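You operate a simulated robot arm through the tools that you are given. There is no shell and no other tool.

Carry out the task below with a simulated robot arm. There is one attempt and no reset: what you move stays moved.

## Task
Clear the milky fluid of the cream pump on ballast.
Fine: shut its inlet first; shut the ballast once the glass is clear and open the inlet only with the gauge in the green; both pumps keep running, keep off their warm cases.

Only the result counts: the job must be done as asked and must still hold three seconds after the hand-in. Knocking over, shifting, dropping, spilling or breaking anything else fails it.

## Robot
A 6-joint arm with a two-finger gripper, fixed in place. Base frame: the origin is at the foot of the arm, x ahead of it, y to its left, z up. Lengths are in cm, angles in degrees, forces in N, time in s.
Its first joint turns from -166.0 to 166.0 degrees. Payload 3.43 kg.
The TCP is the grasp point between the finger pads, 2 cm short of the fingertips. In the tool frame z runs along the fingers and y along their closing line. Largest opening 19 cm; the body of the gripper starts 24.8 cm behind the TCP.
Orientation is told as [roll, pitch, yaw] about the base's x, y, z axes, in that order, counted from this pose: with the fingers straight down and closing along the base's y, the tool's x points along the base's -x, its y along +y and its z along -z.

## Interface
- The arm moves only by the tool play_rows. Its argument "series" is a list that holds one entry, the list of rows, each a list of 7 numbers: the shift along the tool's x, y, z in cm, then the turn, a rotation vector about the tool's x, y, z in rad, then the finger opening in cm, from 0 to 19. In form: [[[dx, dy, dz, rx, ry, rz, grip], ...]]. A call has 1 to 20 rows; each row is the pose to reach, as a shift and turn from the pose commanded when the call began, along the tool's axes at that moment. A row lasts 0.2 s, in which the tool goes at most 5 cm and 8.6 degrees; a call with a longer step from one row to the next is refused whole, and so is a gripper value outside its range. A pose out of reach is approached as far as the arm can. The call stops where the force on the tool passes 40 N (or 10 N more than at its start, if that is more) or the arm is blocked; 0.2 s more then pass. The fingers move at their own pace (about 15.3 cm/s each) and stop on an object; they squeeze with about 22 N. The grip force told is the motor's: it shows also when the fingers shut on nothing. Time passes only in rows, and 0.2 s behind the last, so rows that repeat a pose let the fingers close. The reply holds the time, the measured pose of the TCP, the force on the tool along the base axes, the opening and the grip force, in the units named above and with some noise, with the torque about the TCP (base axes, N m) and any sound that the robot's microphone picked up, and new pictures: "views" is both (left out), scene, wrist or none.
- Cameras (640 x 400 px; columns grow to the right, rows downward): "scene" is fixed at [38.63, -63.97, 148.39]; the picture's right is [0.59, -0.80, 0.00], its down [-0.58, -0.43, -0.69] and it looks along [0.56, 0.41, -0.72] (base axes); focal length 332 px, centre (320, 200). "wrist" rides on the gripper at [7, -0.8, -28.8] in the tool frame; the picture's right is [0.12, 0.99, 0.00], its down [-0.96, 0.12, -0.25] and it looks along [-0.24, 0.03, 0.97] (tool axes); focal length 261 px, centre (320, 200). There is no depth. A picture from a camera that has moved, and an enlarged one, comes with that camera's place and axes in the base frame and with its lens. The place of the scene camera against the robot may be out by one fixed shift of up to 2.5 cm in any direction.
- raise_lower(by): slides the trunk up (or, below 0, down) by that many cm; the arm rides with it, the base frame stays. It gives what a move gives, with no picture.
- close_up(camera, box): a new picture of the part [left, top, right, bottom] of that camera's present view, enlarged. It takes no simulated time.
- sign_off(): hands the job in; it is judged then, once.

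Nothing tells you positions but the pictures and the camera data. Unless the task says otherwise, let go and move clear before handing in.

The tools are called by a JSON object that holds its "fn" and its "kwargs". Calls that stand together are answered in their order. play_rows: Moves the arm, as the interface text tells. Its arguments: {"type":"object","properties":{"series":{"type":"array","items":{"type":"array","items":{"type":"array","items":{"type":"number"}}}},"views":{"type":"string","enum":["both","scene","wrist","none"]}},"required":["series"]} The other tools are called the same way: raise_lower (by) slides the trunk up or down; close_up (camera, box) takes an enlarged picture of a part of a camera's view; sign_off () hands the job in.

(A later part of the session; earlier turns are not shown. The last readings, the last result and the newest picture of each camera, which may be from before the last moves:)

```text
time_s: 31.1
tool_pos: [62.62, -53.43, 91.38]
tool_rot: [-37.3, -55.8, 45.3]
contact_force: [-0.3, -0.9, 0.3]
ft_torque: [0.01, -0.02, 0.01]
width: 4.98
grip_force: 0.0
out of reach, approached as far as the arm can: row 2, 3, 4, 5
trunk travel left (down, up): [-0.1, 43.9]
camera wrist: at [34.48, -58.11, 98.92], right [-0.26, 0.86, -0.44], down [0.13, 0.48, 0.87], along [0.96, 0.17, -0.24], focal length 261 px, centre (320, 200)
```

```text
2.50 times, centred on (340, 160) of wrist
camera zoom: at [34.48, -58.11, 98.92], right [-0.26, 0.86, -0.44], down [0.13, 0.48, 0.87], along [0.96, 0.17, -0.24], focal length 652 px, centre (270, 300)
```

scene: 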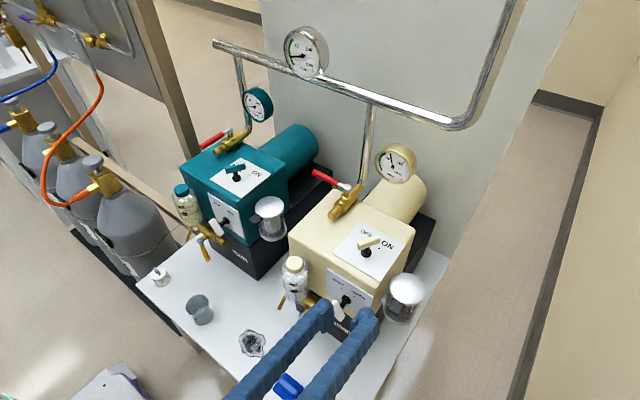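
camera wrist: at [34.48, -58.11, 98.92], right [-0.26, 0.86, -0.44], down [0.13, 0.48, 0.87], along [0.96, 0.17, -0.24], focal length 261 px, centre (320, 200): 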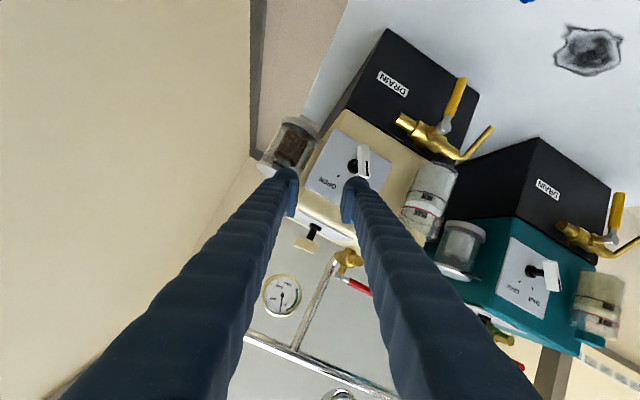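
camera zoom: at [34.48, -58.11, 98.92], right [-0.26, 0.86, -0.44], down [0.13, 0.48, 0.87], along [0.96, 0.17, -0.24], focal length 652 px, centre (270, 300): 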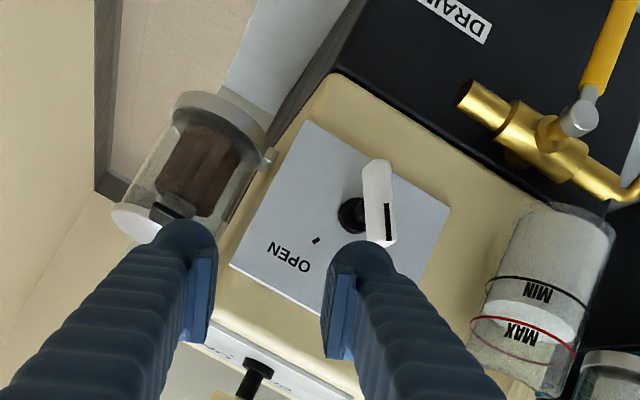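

A negative roll isn't reachable either, but squeezing with level pads will bring the bar to vertical, and a positive roll can then carry it to OPEN. First I'll restore the straight −66° pose.

{"fn": "play_rows", "kwargs": {"series": [[[0, 0, -1, 0, 0, 0.12, 5], [0, 0, -2, 0, 0, 0.24, 5], [0, 0, -2, 0, 0, 0.36, 5], [0, 0, -2, 0, 0, 0.47, 5], [0, 0, -2, 0, 0, 0.47, 5]]], "views": "none"}}

```text
time_s: 32.3
tool_pos: [60.89, -53.32, 92.44]
tool_rot: [9.3, -63.2, -7.8]
contact_force: [-0.3, -0.5, 0.7]
ft_torque: [-0.02, 0.03, 0.02]
width: 4.98
grip_force: 0.1
trunk travel left (down, up): [-0.1, 43.9]
```

{"fn": "play_rows", "kwargs": {"series": [[[2, 1.1, 1.4, 0.02, -0.022, -0.031, 5], [4, 2.2, 2.8, 0.039, -0.044, -0.062, 5], [5.9, 3.28, 4.21, 0.039, -0.044, -0.062, 5], [5.9, 3.28, 4.21, 0.039, -0.044, -0.062, 5]]]}}

{"fn": "close_up", "kwargs": {"camera": "wrist", "box": [260, 100, 400, 240]}}

```text
time_s: 33.3
tool_pos: [62.05, -49.49, 85.34]
tool_rot: [0.0, -65.9, 0.3]
contact_force: [0.3, -0.3, 0.1]
ft_torque: [0.03, -0.02, 0.04]
width: 5.01
grip_force: 0.1
trunk travel left (down, up): [-0.1, 43.9]
camera wrist: at [32.93, -50.42, 90.79], right [-0.05, 0.99, -0.11], down [0.17, 0.12, 0.98], along [0.98, 0.03, -0.17], focal length 261 px, centre (320, 200)
```

scene: 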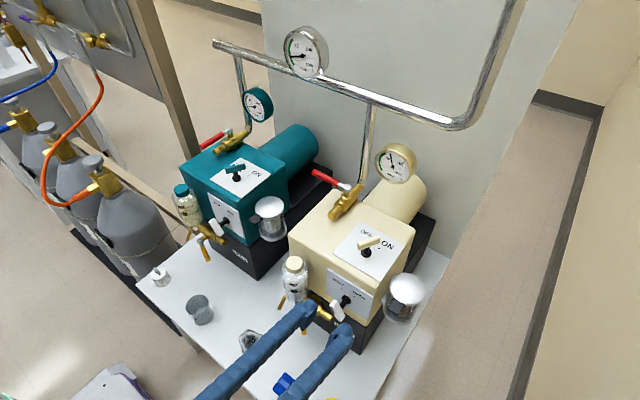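
wrist: 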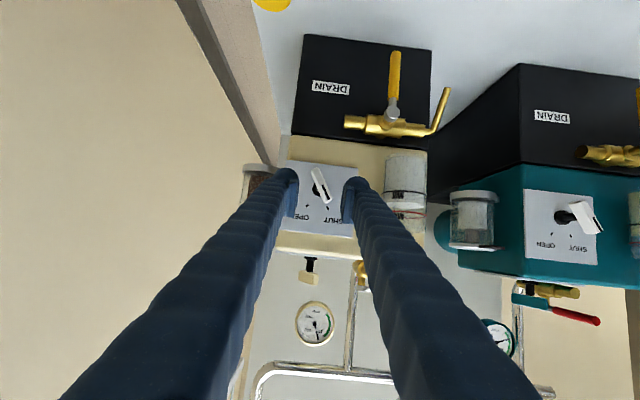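

```text
2.86 times, centred on (330, 170) of wrist
camera zoom: at [32.93, -50.42, 90.79], right [-0.05, 0.99, -0.11], down [0.17, 0.12, 0.98], along [0.98, 0.03, -0.17], focal length 745 px, centre (291, 286)
```

zoom: 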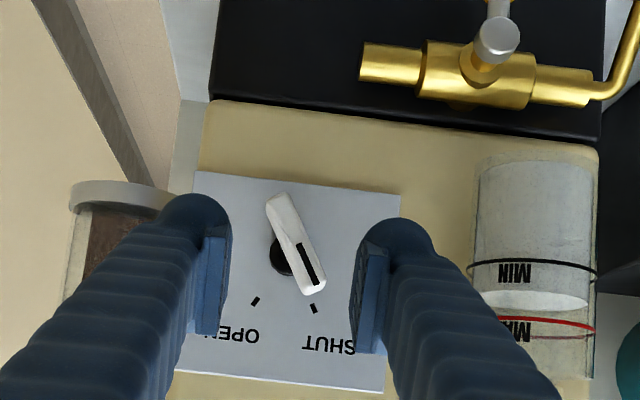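

{"fn": "play_rows", "kwargs": {"series": [[[0.1, 0.04, 1.3, 0, 0, 0, 5], [0.2, 0.08, 2.6, 0, 0, 0, 5], [0.3, 0.1, 3.8, 0, 0, 0, 5], [0.36, 0.14, 4.9, 0, 0, 0, 5], [0.36, 0.14, 4.9, 0, 0, 0, 5]]]}}

{"fn": "close_up", "kwargs": {"camera": "wrist", "box": [260, 100, 400, 240]}}

{"fn": "close_up", "kwargs": {"camera": "scene", "box": [280, 240, 400, 350]}}

```text
time_s: 34.5
tool_pos: [66.49, -49.54, 82.96]
tool_rot: [0.1, -65.9, 0.2]
contact_force: [-0.2, -0.4, -1.1]
ft_torque: [0.02, 0.0, 0.01]
width: 5.01
grip_force: 0.1
trunk travel left (down, up): [-0.1, 43.9]
camera wrist: at [37.4, -50.32, 88.39], right [-0.05, 0.99, -0.11], down [0.17, 0.12, 0.98], along [0.98, 0.03, -0.17], focal length 261 px, centre (320, 200)
```

scene: 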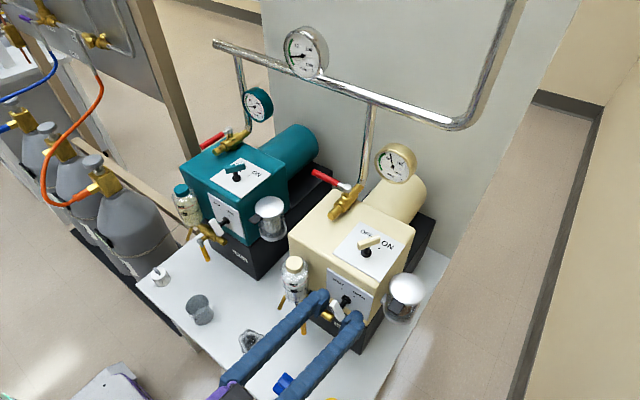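
wrist: 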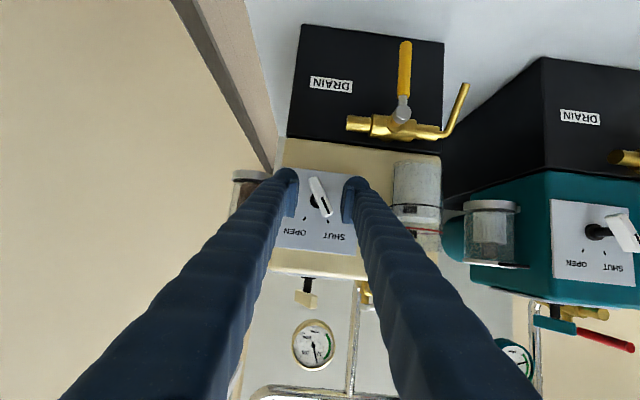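

```text
2.86 times, centred on (330, 170) of wrist
camera zoom: at [37.4, -50.32, 88.39], right [-0.05, 0.99, -0.11], down [0.17, 0.12, 0.98], along [0.98, 0.03, -0.17], focal length 745 px, centre (291, 286)
```

zoom: 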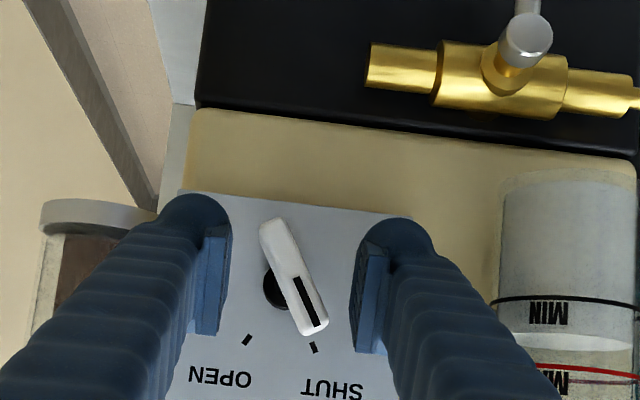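

```text
3.64 times, centred on (340, 295) of scene
camera zoom: at [38.63, -63.97, 148.39], right [0.59, -0.8, 0.0], down [-0.58, -0.43, -0.69], along [0.56, 0.41, -0.72], focal length 1207 px, centre (247, -146)
```

zoom: 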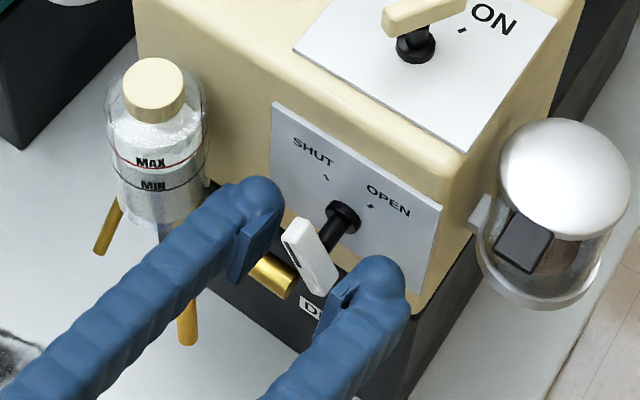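

The bar is between the pads. I'll close gently so the pads turn it toward vertical.

{"fn": "play_rows", "kwargs": {"series": [[[0, 0.1, 0, 0, 0, 0, 4], [0, 0.1, 0, 0, 0, 0, 3], [0, 0.1, 0, 0, 0, 0, 2.4], [0, 0.1, 0, 0, 0, 0, 1.8], [0, 0.1, 0, 0, 0, 0, 1.4], [0, 0.1, 0, 0, 0, 0, 1.0], [0, 0.1, 0, 0, 0, 0, 1.0]]]}}

{"fn": "close_up", "kwargs": {"camera": "wrist", "box": [260, 100, 400, 240]}}

{"fn": "close_up", "kwargs": {"camera": "scene", "box": [280, 240, 400, 350]}}

```text
time_s: 36.1
tool_pos: [66.54, -49.36, 82.83]
tool_rot: [-0.1, -65.9, 0.2]
contact_force: [0.0, -7.3, -1.7]
ft_torque: [0.03, 0.04, -0.06]
width: 1.38
grip_force: 3.6
trunk travel left (down, up): [-0.1, 43.9]
camera wrist: at [37.42, -50.24, 88.38], right [-0.05, 0.99, -0.11], down [0.17, 0.12, 0.98], along [0.98, 0.03, -0.17], focal length 261 px, centre (320, 200)
```

scene: 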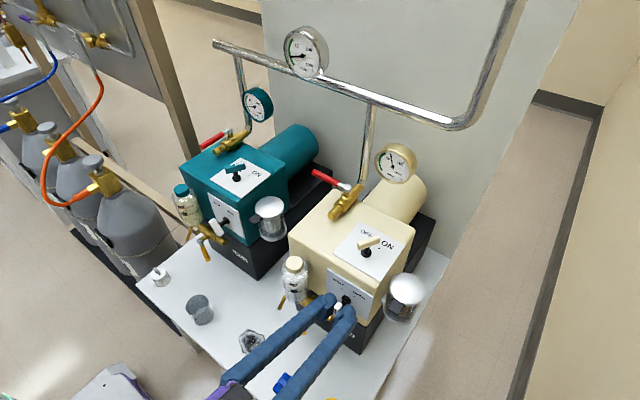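
wrist: 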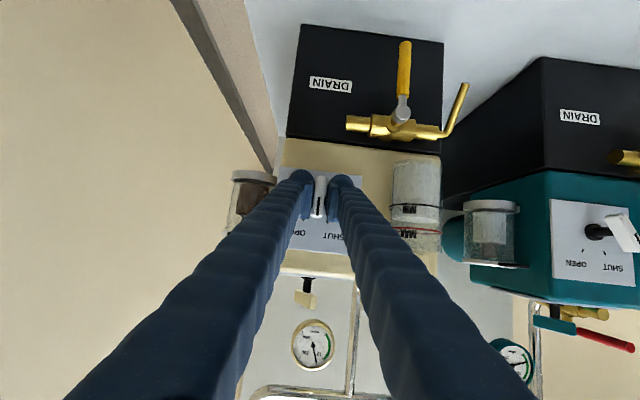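

```text
2.86 times, centred on (330, 170) of wrist
camera zoom: at [37.42, -50.24, 88.38], right [-0.05, 0.99, -0.11], down [0.17, 0.12, 0.98], along [0.98, 0.03, -0.17], focal length 745 px, centre (291, 286)
```

zoom: 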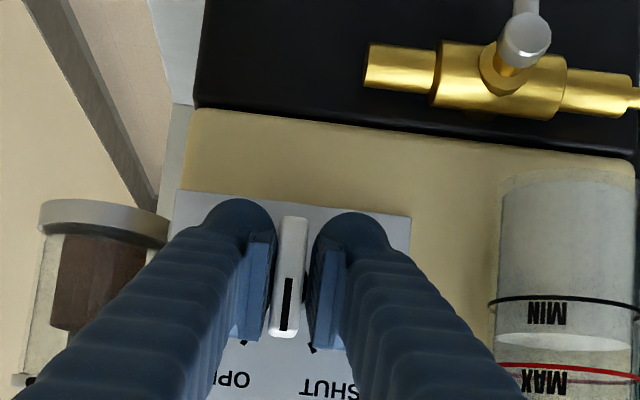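

```text
3.64 times, centred on (340, 295) of scene
camera zoom: at [38.63, -63.97, 148.39], right [0.59, -0.8, 0.0], down [-0.58, -0.43, -0.69], along [0.56, 0.41, -0.72], focal length 1207 px, centre (247, -146)
```

zoom: 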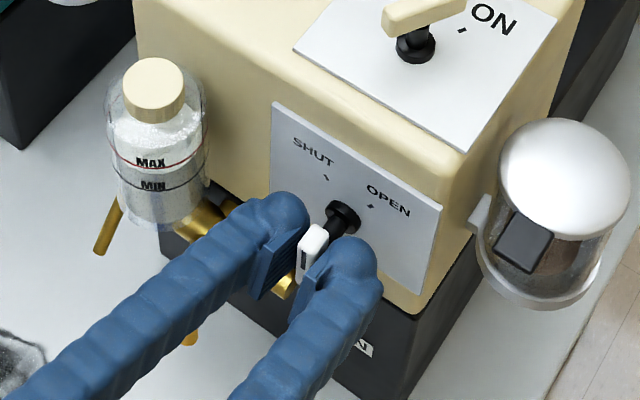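

The bar is now vertical. I'll ease the grip slightly and roll the hand toward OPEN in small steps.

{"fn": "play_rows", "kwargs": {"series": [[[0, -0.1, 0, 0, 0, 0, 1.6], [0, -0.1, 0, 0, 0, 0.08, 1.6], [0, -0.1, 0, 0, 0, 0.16, 1.6], [0, -0.1, 0, 0, 0, 0.24, 1.6]]]}}

{"fn": "close_up", "kwargs": {"camera": "wrist", "box": [260, 100, 400, 240]}}

```text
time_s: 37.1
tool_pos: [66.42, -49.38, 82.98]
tool_rot: [28.0, -62.4, -30.8]
contact_force: [1.0, -4.6, 0.8]
ft_torque: [-0.03, -0.07, 0.0]
width: 1.78
grip_force: 1.6
trunk travel left (down, up): [-0.1, 43.9]
camera wrist: at [37.41, -48.59, 88.49], right [0.05, 0.99, 0.11], down [0.17, -0.12, 0.98], along [0.98, -0.03, -0.17], focal length 261 px, centre (320, 200)
```

scene: 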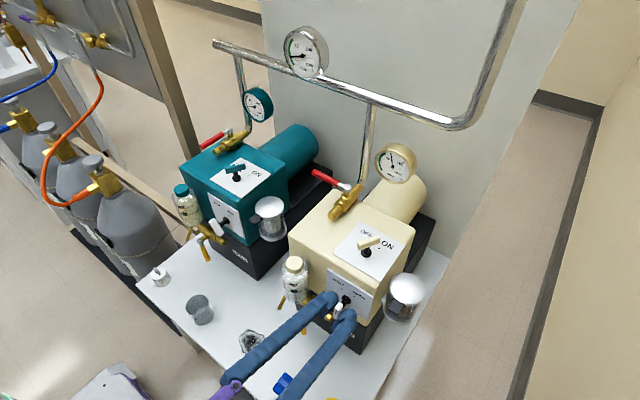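
wrist: 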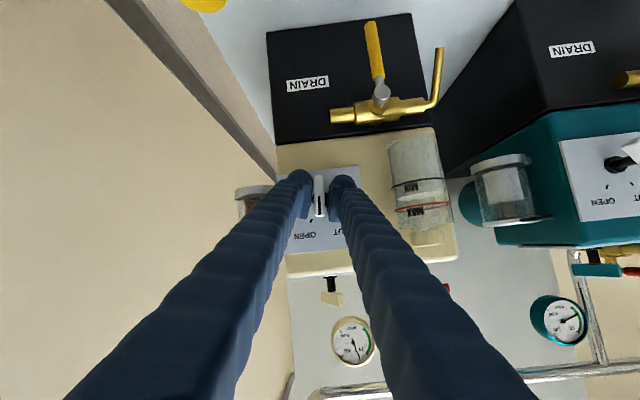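

```text
2.86 times, centred on (330, 170) of wrist
camera zoom: at [37.41, -48.59, 88.49], right [0.05, 0.99, 0.11], down [0.17, -0.12, 0.98], along [0.98, -0.03, -0.17], focal length 745 px, centre (291, 286)
```

zoom: 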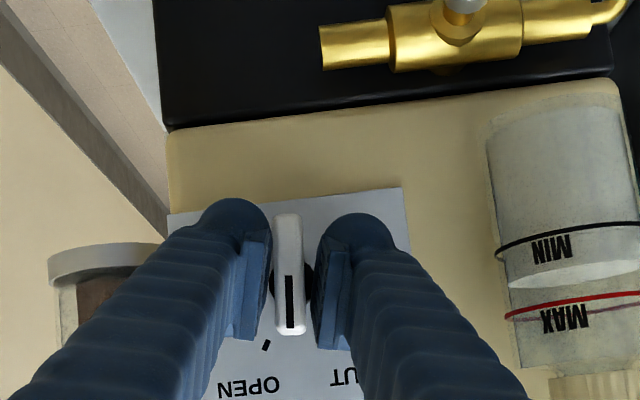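

{"fn": "play_rows", "kwargs": {"series": [[[0, 0, 0, 0, 0, 0.08, 1.6], [0, 0, 0, 0, 0, 0.16, 1.6], [0, 0, 0, 0, 0, 0.24, 1.6], [0, 0, 0, 0, 0, 0.3, 1.6], [0, 0, 0, 0, 0, 0.3, 1.3], [0, 0, 0, 0, 0, 0.3, 1.3]]]}}

{"fn": "close_up", "kwargs": {"camera": "wrist", "box": [260, 100, 400, 240]}}

{"fn": "close_up", "kwargs": {"camera": "scene", "box": [280, 240, 400, 350]}}

```text
time_s: 38.5
tool_pos: [66.45, -49.52, 82.96]
tool_rot: [49.0, -51.5, -55.6]
contact_force: [-1.4, -4.1, -2.7]
ft_torque: [-0.07, -0.05, 0.01]
width: 1.58
grip_force: 2.5
trunk travel left (down, up): [-0.1, 43.9]
camera wrist: at [37.64, -46.57, 88.98], right [0.16, 0.91, 0.37], down [0.14, -0.4, 0.91], along [0.98, -0.1, -0.19], focal length 261 px, centre (320, 200)
```

scene: 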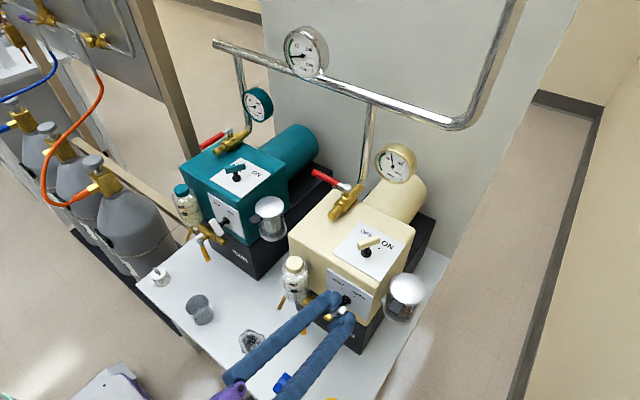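
wrist: 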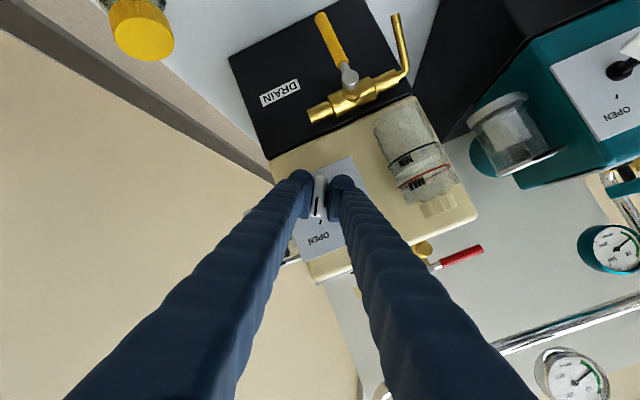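

```text
2.86 times, centred on (330, 170) of wrist
camera zoom: at [37.64, -46.57, 88.98], right [0.16, 0.91, 0.37], down [0.14, -0.4, 0.91], along [0.98, -0.1, -0.19], focal length 745 px, centre (291, 286)
```

zoom: 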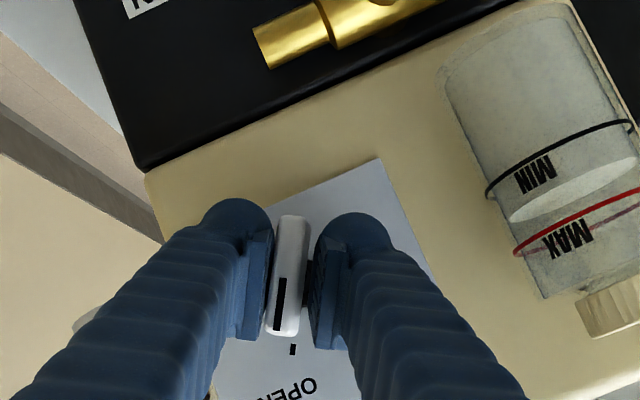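

```text
3.64 times, centred on (340, 295) of scene
camera zoom: at [38.63, -63.97, 148.39], right [0.59, -0.8, 0.0], down [-0.58, -0.43, -0.69], along [0.56, 0.41, -0.72], focal length 1207 px, centre (247, -146)
```

zoom: 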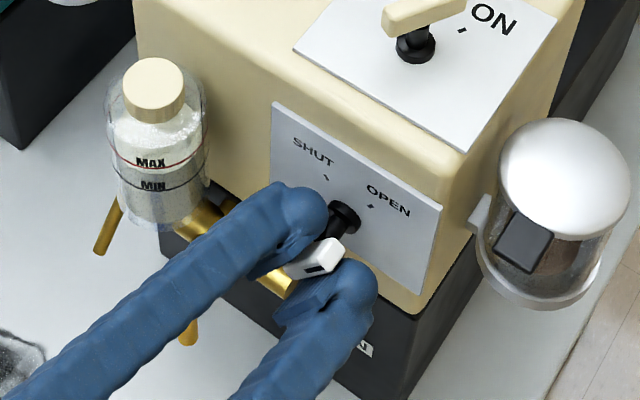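

The bar's stripe is at about the OPEN mark. I'll release it, draw straight back and check.

{"fn": "play_rows", "kwargs": {"series": [[[0, 0, 0, 0, 0, 0, 3.5], [0, 0, 0, 0, 0, 0, 5], [0, 0, -2, 0, 0, 0, 5], [0, 0, -5, 0, 0, 0, 5], [0, 0, -8, 0, 0, 0, 5]]]}}

{"fn": "close_up", "kwargs": {"camera": "wrist", "box": [260, 80, 440, 240]}}

{"fn": "close_up", "kwargs": {"camera": "scene", "box": [270, 240, 390, 350]}}

{"fn": "close_up", "kwargs": {"camera": "scene", "box": [300, 130, 430, 230]}}

```text
time_s: 39.7
tool_pos: [59.39, -49.57, 86.26]
tool_rot: [49.0, -51.6, -55.4]
contact_force: [1.1, -0.2, 0.5]
ft_torque: [0.01, 0.02, 0.0]
width: 4.99
grip_force: 0.1
trunk travel left (down, up): [-0.1, 43.9]
camera wrist: at [30.51, -46.67, 92.31], right [0.16, 0.91, 0.37], down [0.14, -0.39, 0.91], along [0.98, -0.1, -0.19], focal length 261 px, centre (320, 200)
```

scene: 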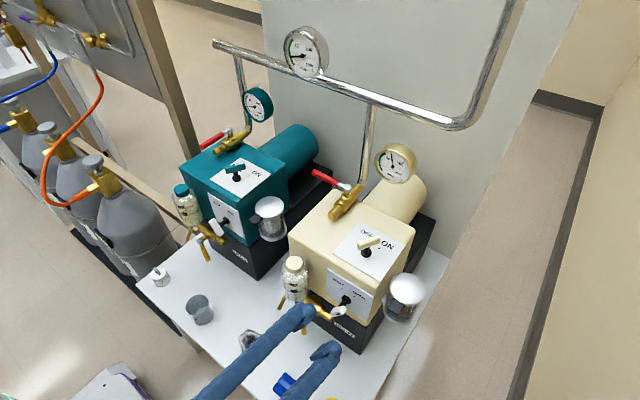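
wrist: 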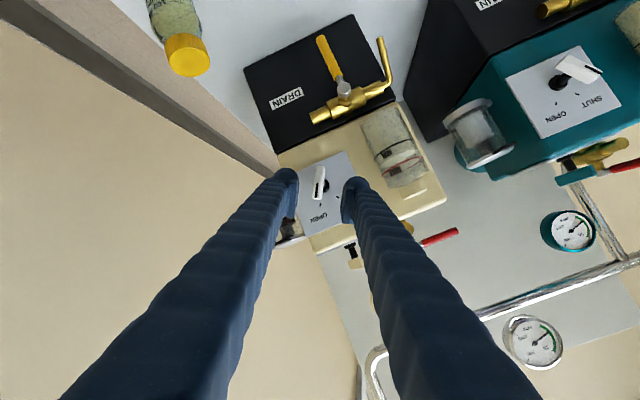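

```text
2.50 times, centred on (350, 160) of wrist
camera zoom: at [30.51, -46.67, 92.31], right [0.16, 0.91, 0.37], down [0.14, -0.39, 0.91], along [0.98, -0.1, -0.19], focal length 652 px, centre (245, 300)
```

zoom: 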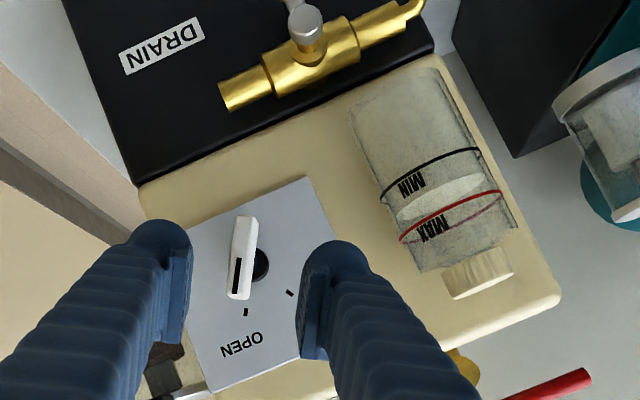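

```text
3.64 times, centred on (330, 295) of scene
camera zoom: at [38.63, -63.97, 148.39], right [0.59, -0.8, 0.0], down [-0.58, -0.43, -0.69], along [0.56, 0.41, -0.72], focal length 1207 px, centre (284, -146)
```

zoom: 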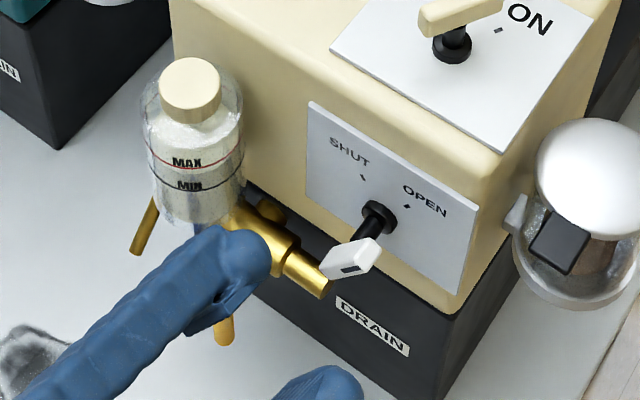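

```text
4.00 times, centred on (365, 180) of scene
camera zoom: at [38.63, -63.97, 148.39], right [0.59, -0.8, 0.0], down [-0.58, -0.43, -0.69], along [0.56, 0.41, -0.72], focal length 1328 px, centre (140, 280)
```

zoom: 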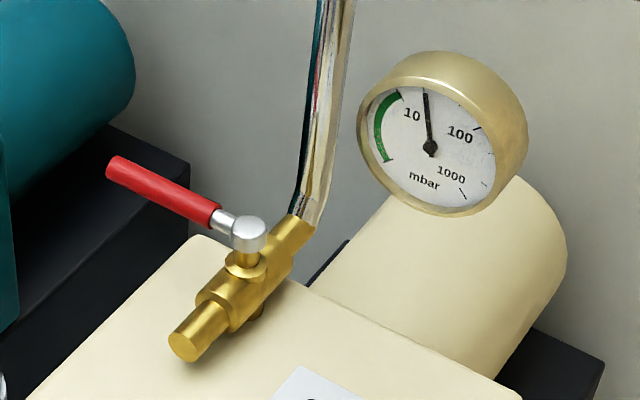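

The ballast is at OPEN and the milkiness is thinning. While it clears I'll roll the hand back to level, staying clear of the knob, and watch the glass.

{"fn": "play_rows", "kwargs": {"series": [[[0, 0, 1, 0, 0, 0, 5], [0, 0, 2, 0, 0, -0.1, 5], [0, 0, 2.8, 0, 0, -0.2, 5], [0, 0, 2.8, 0, 0, -0.3, 5], [0, 0, 2.8, 0, 0, -0.4, 5], [0, 0, 2.8, 0, 0, -0.5, 5], [0, 0, 2.8, 0, 0, -0.54, 5], [0, 0, 2.8, 0, 0, -0.54, 5], [0, 0, 2.8, 0, 0, -0.54, 5], [0, 0, 2.8, 0, 0, -0.54, 5], [0, 0, 2.8, 0, 0, -0.54, 5], [0, 0, 2.8, 0, 0, -0.54, 5], [0, 0, 2.8, 0, 0, -0.54, 5], [0, 0, 2.8, 0, 0, -0.54, 5], [0, 0, 2.8, 0, 0, -0.54, 5]]]}}

{"fn": "close_up", "kwargs": {"camera": "wrist", "box": [260, 80, 440, 240]}}

{"fn": "close_up", "kwargs": {"camera": "scene", "box": [270, 240, 330, 310]}}

{"fn": "close_up", "kwargs": {"camera": "scene", "box": [165, 170, 225, 240]}}

```text
time_s: 42.9
tool_pos: [61.77, -49.5, 85.21]
tool_rot: [0.1, -65.9, 0.3]
contact_force: [-0.2, 0.2, 0.7]
ft_torque: [-0.02, -0.05, 0.04]
width: 4.98
grip_force: 0.0
trunk travel left (down, up): [-0.1, 43.9]
camera wrist: at [32.66, -50.27, 90.65], right [-0.05, 0.99, -0.11], down [0.17, 0.12, 0.98], along [0.98, 0.03, -0.17], focal length 261 px, centre (320, 200)
```

scene: 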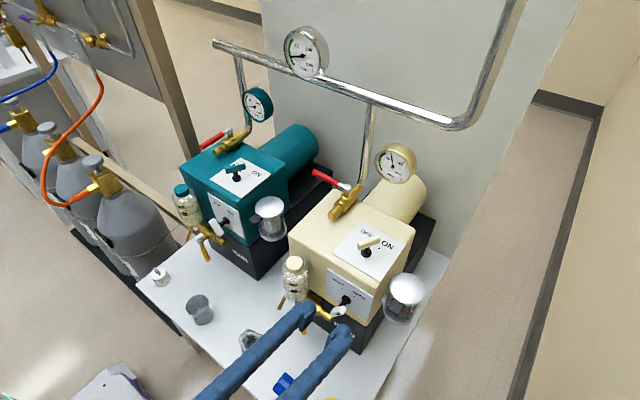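
wrist: 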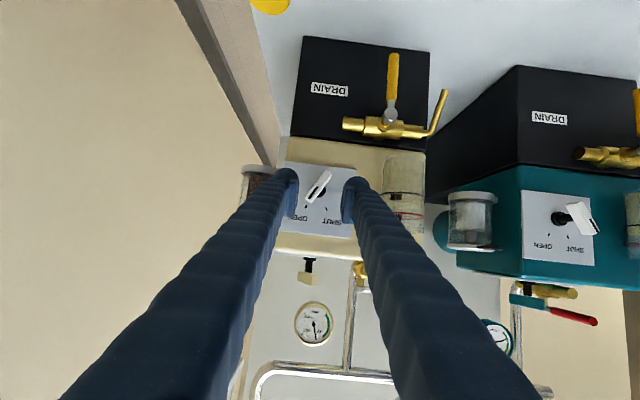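

```text
2.50 times, centred on (350, 160) of wrist
camera zoom: at [32.66, -50.27, 90.65], right [-0.05, 0.99, -0.11], down [0.17, 0.12, 0.98], along [0.98, 0.03, -0.17], focal length 652 px, centre (245, 300)
```

zoom: 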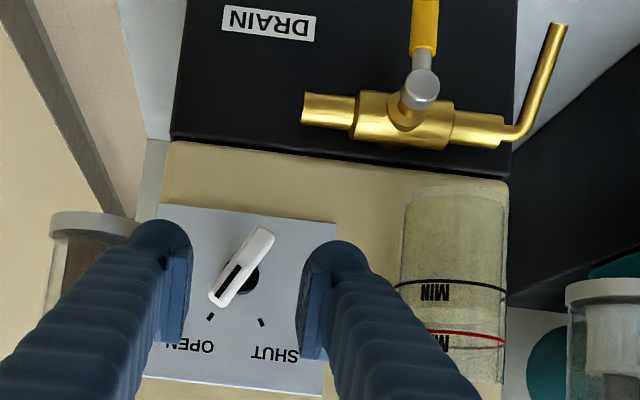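

```text
5.71 times, centred on (300, 275) of scene
camera zoom: at [38.63, -63.97, 148.39], right [0.59, -0.8, 0.0], down [-0.58, -0.43, -0.69], along [0.56, 0.41, -0.72], focal length 1897 px, centre (434, -229)
```

zoom: 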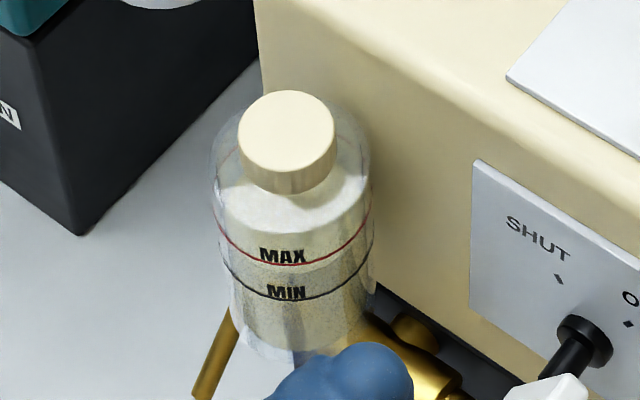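

```text
5.71 times, centred on (195, 205) of scene
camera zoom: at [38.63, -63.97, 148.39], right [0.59, -0.8, 0.0], down [-0.58, -0.43, -0.69], along [0.56, 0.41, -0.72], focal length 1897 px, centre (1034, 171)
```

zoom: 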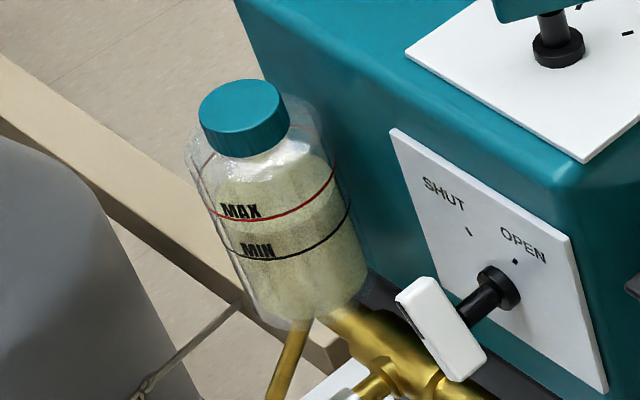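

The glass is turning from milky to oil-yellow but is still paler than the teal pump's, so I'll wait and compare again.

{"fn": "play_rows", "kwargs": {"series": [[[0, 0, 0, 0, 0, 0, 5], [0, 0, 0, 0, 0, 0, 5], [0, 0, 0, 0, 0, 0, 5], [0, 0, 0, 0, 0, 0, 5], [0, 0, 0, 0, 0, 0, 5], [0, 0, 0, 0, 0, 0, 5], [0, 0, 0, 0, 0, 0, 5], [0, 0, 0, 0, 0, 0, 5], [0, 0, 0, 0, 0, 0, 5], [0, 0, 0, 0, 0, 0, 5], [0, 0, 0, 0, 0, 0, 5], [0, 0, 0, 0, 0, 0, 5], [0, 0, 0, 0, 0, 0, 5], [0, 0, 0, 0, 0, 0, 5], [0, 0, 0, 0, 0, 0, 5]]], "views": "none"}}

{"fn": "close_up", "kwargs": {"camera": "scene", "box": [270, 240, 330, 310]}}

{"fn": "close_up", "kwargs": {"camera": "wrist", "box": [340, 110, 640, 290]}}

```text
time_s: 46.1
tool_pos: [61.7, -49.41, 85.3]
tool_rot: [0.1, -65.8, 0.2]
contact_force: [-0.3, 0.7, -0.5]
ft_torque: [0.02, 0.0, -0.01]
width: 4.98
grip_force: 0.1
trunk travel left (down, up): [-0.1, 43.9]
```

```text
5.71 times, centred on (300, 275) of scene
camera zoom: at [38.63, -63.97, 148.39], right [0.59, -0.8, 0.0], down [-0.58, -0.43, -0.69], along [0.56, 0.41, -0.72], focal length 1897 px, centre (434, -229)
```

zoom: 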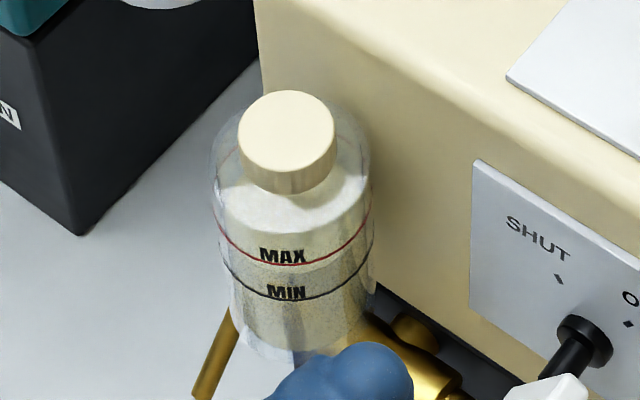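

```text
2.13 times, centred on (490, 200) of wrist
camera zoom: at [32.66, -50.26, 90.65], right [-0.05, 0.99, -0.11], down [0.17, 0.12, 0.98], along [0.98, 0.03, -0.17], focal length 556 px, centre (-43, 200)
```

zoom: 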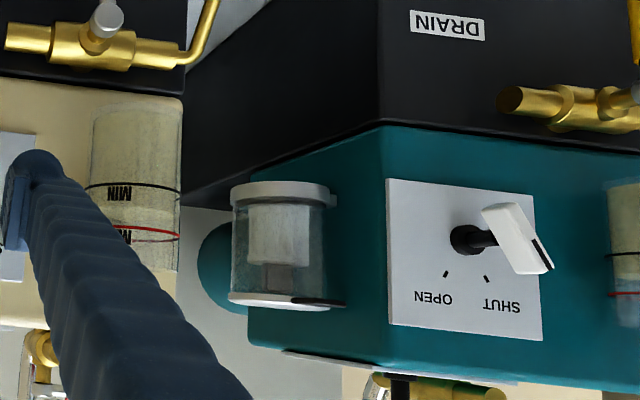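

{"fn": "play_rows", "kwargs": {"series": [[[0, 0, 0, 0, 0, 0, 5], [0, 0, 0, 0, 0, 0, 5], [0, 0, 0, 0, 0, 0, 5], [0, 0, 0, 0, 0, 0, 5], [0, 0, 0, 0, 0, 0, 5], [0, 0, 0, 0, 0, 0, 5], [0, 0, 0, 0, 0, 0, 5], [0, 0, 0, 0, 0, 0, 5], [0, 0, 0, 0, 0, 0, 5], [0, 0, 0, 0, 0, 0, 5], [0, 0, 0, 0, 0, 0, 5], [0, 0, 0, 0, 0, 0, 5], [0, 0, 0, 0, 0, 0, 5], [0, 0, 0, 0, 0, 0, 5], [0, 0, 0, 0, 0, 0, 5]]], "views": "none"}}

{"fn": "close_up", "kwargs": {"camera": "scene", "box": [165, 175, 325, 315]}}

{"fn": "close_up", "kwargs": {"camera": "wrist", "box": [360, 140, 440, 240]}}

{"fn": "close_up", "kwargs": {"camera": "scene", "box": [365, 135, 425, 190]}}

```text
time_s: 49.3
tool_pos: [61.69, -49.38, 85.12]
tool_rot: [0.0, -65.9, 0.2]
contact_force: [0.1, 0.3, -0.2]
ft_torque: [0.02, 0.03, -0.02]
width: 4.99
grip_force: 0.1
trunk travel left (down, up): [-0.1, 43.9]
```

```text
2.86 times, centred on (245, 245) of scene
camera zoom: at [38.63, -63.97, 148.39], right [0.59, -0.8, 0.0], down [-0.58, -0.43, -0.69], along [0.56, 0.41, -0.72], focal length 948 px, centre (534, 71)
```

zoom: 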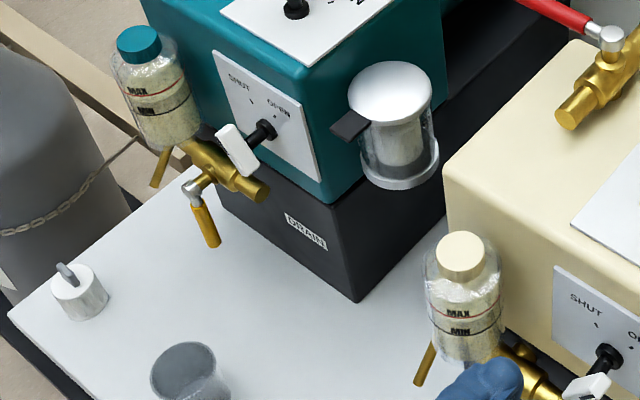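

```text
4.00 times, centred on (400, 190) of wrist
camera zoom: at [32.66, -50.26, 90.65], right [-0.05, 0.99, -0.11], down [0.17, 0.12, 0.98], along [0.98, 0.03, -0.17], focal length 1043 px, centre (0, 240)
```

zoom: 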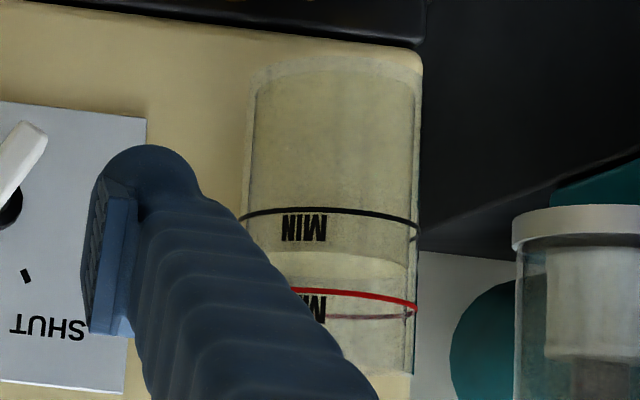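

```text
7.27 times, centred on (395, 162) of scene
camera zoom: at [38.63, -63.97, 148.39], right [0.59, -0.8, 0.0], down [-0.58, -0.43, -0.69], along [0.56, 0.41, -0.72], focal length 2414 px, centre (-226, 473)
```

zoom: 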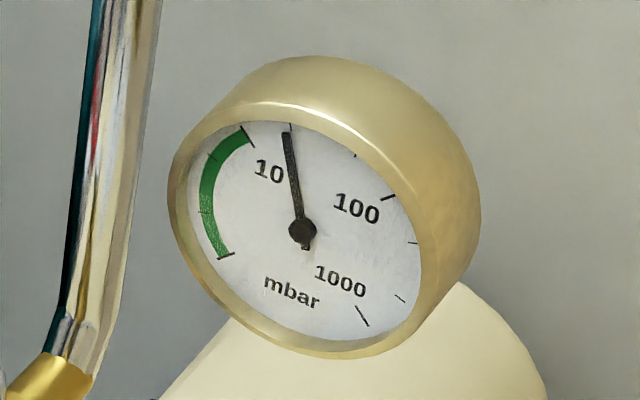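

{"fn": "play_rows", "kwargs": {"series": [[[0, 0, 0, 0, 0, 0, 5], [0, 0, 0, 0, 0, 0, 5], [0, 0, 0, 0, 0, 0, 5], [0, 0, 0, 0, 0, 0, 5], [0, 0, 0, 0, 0, 0, 5], [0, 0, 0, 0, 0, 0, 5], [0, 0, 0, 0, 0, 0, 5], [0, 0, 0, 0, 0, 0, 5], [0, 0, 0, 0, 0, 0, 5], [0, 0, 0, 0, 0, 0, 5], [0, 0, 0, 0, 0, 0, 5], [0, 0, 0, 0, 0, 0, 5], [0, 0, 0, 0, 0, 0, 5], [0, 0, 0, 0, 0, 0, 5], [0, 0, 0, 0, 0, 0, 5], [0, 0, 0, 0, 0, 0, 5], [0, 0, 0, 0, 0, 0, 5], [0, 0, 0, 0, 0, 0, 5], [0, 0, 0, 0, 0, 0, 5], [0, 0, 0, 0, 0, 0, 5]]], "views": "wrist"}}

{"fn": "close_up", "kwargs": {"camera": "scene", "box": [165, 175, 325, 315]}}

{"fn": "close_up", "kwargs": {"camera": "wrist", "box": [360, 140, 440, 240]}}

{"fn": "close_up", "kwargs": {"camera": "scene", "box": [270, 240, 330, 310]}}

```text
time_s: 53.5
tool_pos: [61.7, -49.42, 85.12]
tool_rot: [0.0, -66.0, 0.2]
contact_force: [-1.2, -0.7, -0.3]
ft_torque: [-0.03, -0.02, 0.04]
width: 5.0
grip_force: 0.1
trunk travel left (down, up): [-0.1, 43.9]
camera wrist: at [32.66, -50.26, 90.65], right [-0.05, 0.99, -0.11], down [0.17, 0.12, 0.98], along [0.98, 0.03, -0.17], focal length 261 px, centre (320, 200)
```

wrist: 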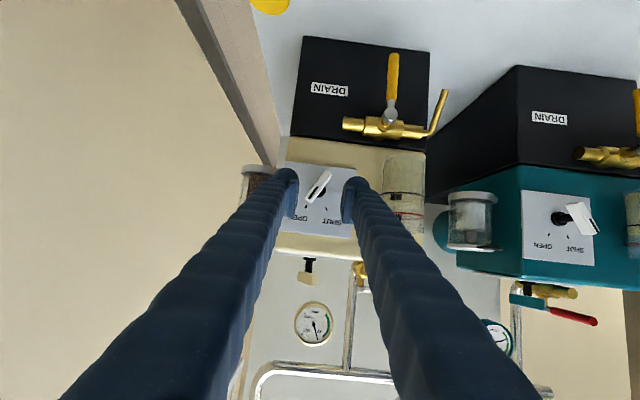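

```text
2.86 times, centred on (245, 245) of scene
camera zoom: at [38.63, -63.97, 148.39], right [0.59, -0.8, 0.0], down [-0.58, -0.43, -0.69], along [0.56, 0.41, -0.72], focal length 948 px, centre (534, 71)
```

zoom: 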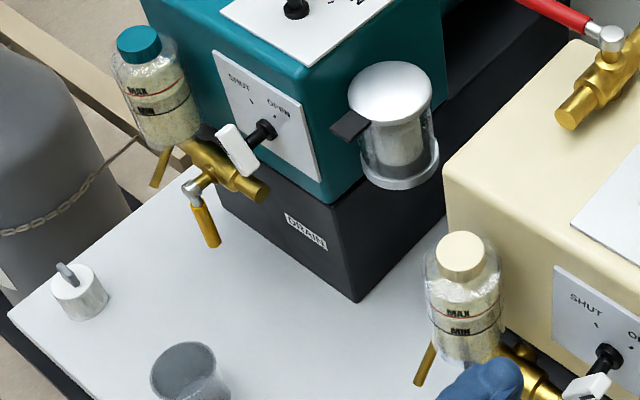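

```text
4.00 times, centred on (400, 190) of wrist
camera zoom: at [32.66, -50.26, 90.65], right [-0.05, 0.99, -0.11], down [0.17, 0.12, 0.98], along [0.98, 0.03, -0.17], focal length 1043 px, centre (0, 240)
```

zoom: 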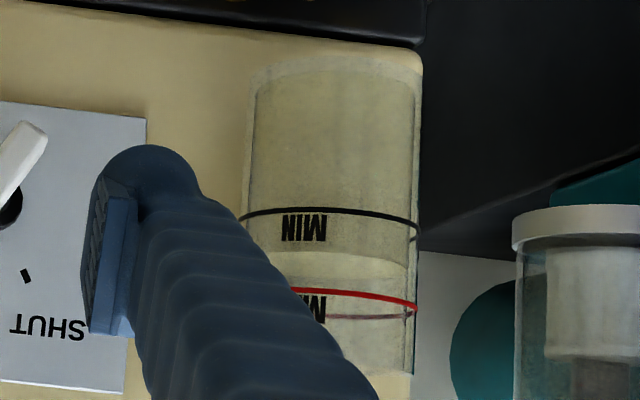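

```text
5.71 times, centred on (300, 275) of scene
camera zoom: at [38.63, -63.97, 148.39], right [0.59, -0.8, 0.0], down [-0.58, -0.43, -0.69], along [0.56, 0.41, -0.72], focal length 1897 px, centre (434, -229)
```

zoom: 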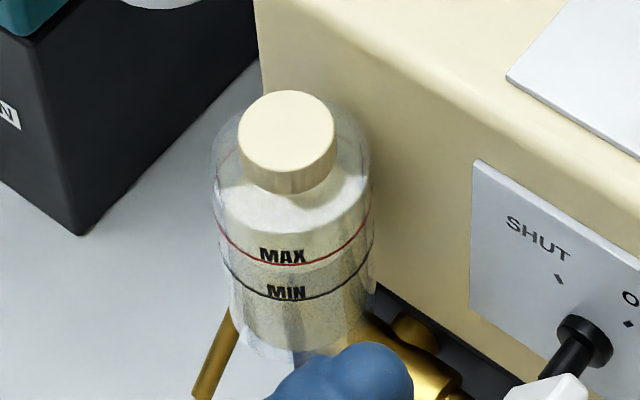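

{"fn": "close_up", "kwargs": {"camera": "wrist", "box": [360, 130, 640, 280]}}

{"fn": "close_up", "kwargs": {"camera": "wrist", "box": [600, 170, 640, 260]}}

{"fn": "close_up", "kwargs": {"camera": "scene", "box": [165, 170, 225, 240]}}

```text
2.29 times, centred on (500, 205) of wrist
camera zoom: at [32.66, -50.26, 90.65], right [-0.05, 0.99, -0.11], down [0.17, 0.12, 0.98], along [0.98, 0.03, -0.17], focal length 596 px, centre (-91, 189)
```

zoom: 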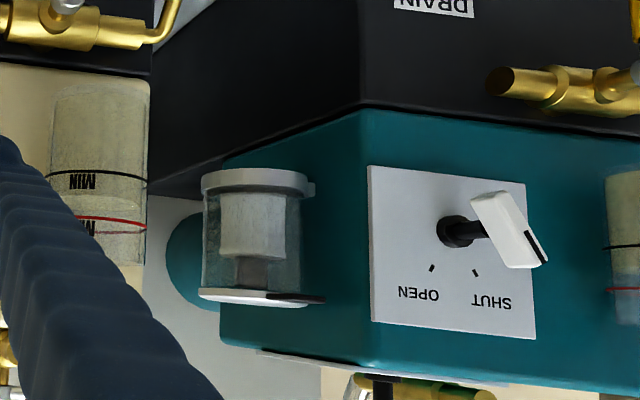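

```text
4.44 times, centred on (620, 215) of wrist
camera zoom: at [32.66, -50.26, 90.65], right [-0.05, 0.99, -0.11], down [0.17, 0.12, 0.98], along [0.98, 0.03, -0.17], focal length 1158 px, centre (-1013, 133)
```

zoom: 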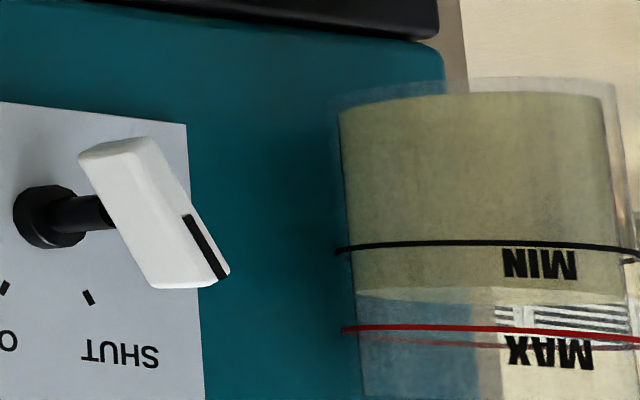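

```text
5.71 times, centred on (195, 205) of scene
camera zoom: at [38.63, -63.97, 148.39], right [0.59, -0.8, 0.0], down [-0.58, -0.43, -0.69], along [0.56, 0.41, -0.72], focal length 1897 px, centre (1034, 171)
```

zoom: 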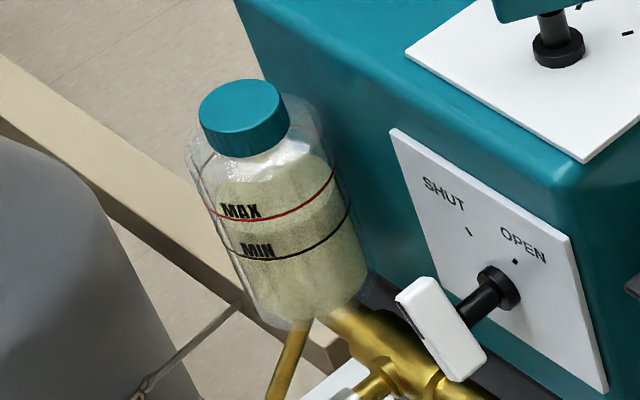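

The colour change has slowed. I'll wait another stretch to see whether the glass is still changing.

{"fn": "play_rows", "kwargs": {"series": [[[0, 0, 0, 0, 0, 0, 5], [0, 0, 0, 0, 0, 0, 5], [0, 0, 0, 0, 0, 0, 5], [0, 0, 0, 0, 0, 0, 5], [0, 0, 0, 0, 0, 0, 5], [0, 0, 0, 0, 0, 0, 5], [0, 0, 0, 0, 0, 0, 5], [0, 0, 0, 0, 0, 0, 5], [0, 0, 0, 0, 0, 0, 5], [0, 0, 0, 0, 0, 0, 5], [0, 0, 0, 0, 0, 0, 5], [0, 0, 0, 0, 0, 0, 5], [0, 0, 0, 0, 0, 0, 5], [0, 0, 0, 0, 0, 0, 5], [0, 0, 0, 0, 0, 0, 5], [0, 0, 0, 0, 0, 0, 5], [0, 0, 0, 0, 0, 0, 5], [0, 0, 0, 0, 0, 0, 5], [0, 0, 0, 0, 0, 0, 5], [0, 0, 0, 0, 0, 0, 5]]], "views": "none"}}

{"fn": "play_rows", "kwargs": {"series": [[[0, 0, 0, 0, 0, 0, 5], [0, 0, 0, 0, 0, 0, 5], [0, 0, 0, 0, 0, 0, 5], [0, 0, 0, 0, 0, 0, 5], [0, 0, 0, 0, 0, 0, 5], [0, 0, 0, 0, 0, 0, 5], [0, 0, 0, 0, 0, 0, 5], [0, 0, 0, 0, 0, 0, 5], [0, 0, 0, 0, 0, 0, 5], [0, 0, 0, 0, 0, 0, 5], [0, 0, 0, 0, 0, 0, 5], [0, 0, 0, 0, 0, 0, 5], [0, 0, 0, 0, 0, 0, 5], [0, 0, 0, 0, 0, 0, 5], [0, 0, 0, 0, 0, 0, 5], [0, 0, 0, 0, 0, 0, 5], [0, 0, 0, 0, 0, 0, 5], [0, 0, 0, 0, 0, 0, 5], [0, 0, 0, 0, 0, 0, 5], [0, 0, 0, 0, 0, 0, 5]]], "views": "none"}}

{"fn": "close_up", "kwargs": {"camera": "scene", "box": [270, 240, 330, 310]}}

{"fn": "close_up", "kwargs": {"camera": "wrist", "box": [360, 140, 440, 240]}}

{"fn": "close_up", "kwargs": {"camera": "wrist", "box": [280, 150, 370, 240]}}

{"fn": "close_up", "kwargs": {"camera": "scene", "box": [365, 135, 425, 190]}}

```text
time_s: 57.7
tool_pos: [61.7, -49.44, 85.15]
tool_rot: [0.0, -65.8, 0.2]
contact_force: [0.6, 0.2, -0.1]
ft_torque: [-0.04, 0.03, -0.01]
width: 5.01
grip_force: 0.1
trunk travel left (down, up): [-0.1, 43.9]
```

```text
time_s: 61.9
tool_pos: [61.76, -49.42, 85.22]
tool_rot: [0.1, -66.0, 0.3]
contact_force: [0.1, -0.3, -0.1]
ft_torque: [0.0, 0.01, -0.01]
width: 5.01
grip_force: 0.0
trunk travel left (down, up): [-0.1, 43.9]
```

```text
5.71 times, centred on (300, 275) of scene
camera zoom: at [38.63, -63.97, 148.39], right [0.59, -0.8, 0.0], down [-0.58, -0.43, -0.69], along [0.56, 0.41, -0.72], focal length 1897 px, centre (434, -229)
```

zoom: 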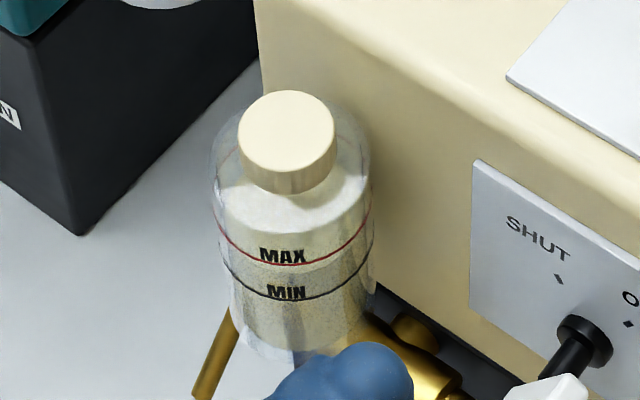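

```text
4.00 times, centred on (400, 190) of wrist
camera zoom: at [32.66, -50.26, 90.65], right [-0.05, 0.99, -0.11], down [0.17, 0.12, 0.98], along [0.98, 0.03, -0.17], focal length 1043 px, centre (0, 240)
```

zoom: 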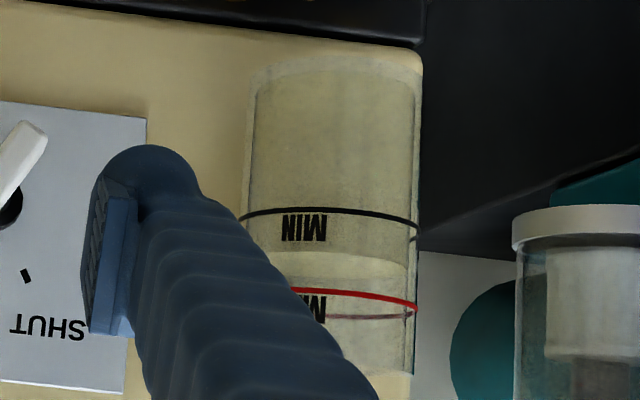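

```text
4.44 times, centred on (325, 195) of wrist
camera zoom: at [32.66, -50.26, 90.65], right [-0.05, 0.99, -0.11], down [0.17, 0.12, 0.98], along [0.98, 0.03, -0.17], focal length 1158 px, centre (298, 222)
```

zoom: 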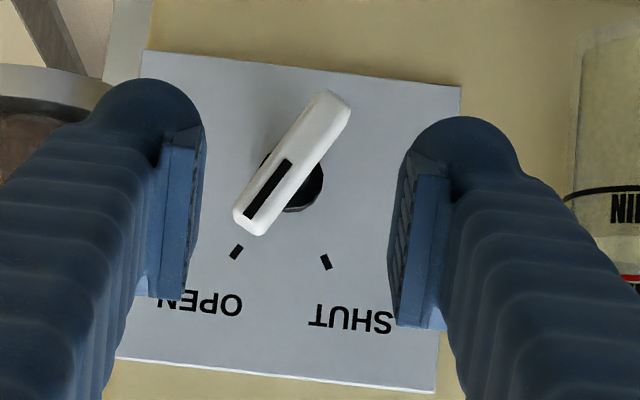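

```text
7.27 times, centred on (395, 162) of scene
camera zoom: at [38.63, -63.97, 148.39], right [0.59, -0.8, 0.0], down [-0.58, -0.43, -0.69], along [0.56, 0.41, -0.72], focal length 2414 px, centre (-226, 473)
```

zoom: 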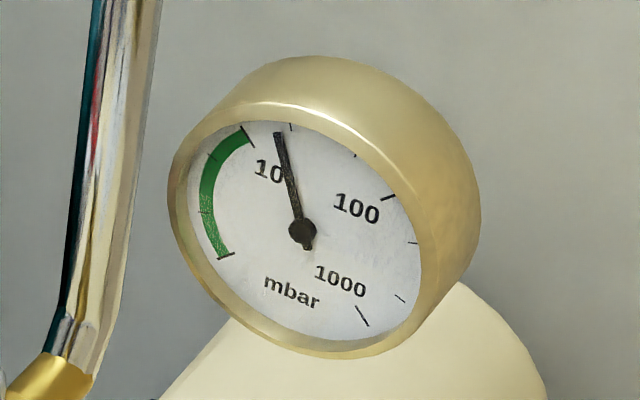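

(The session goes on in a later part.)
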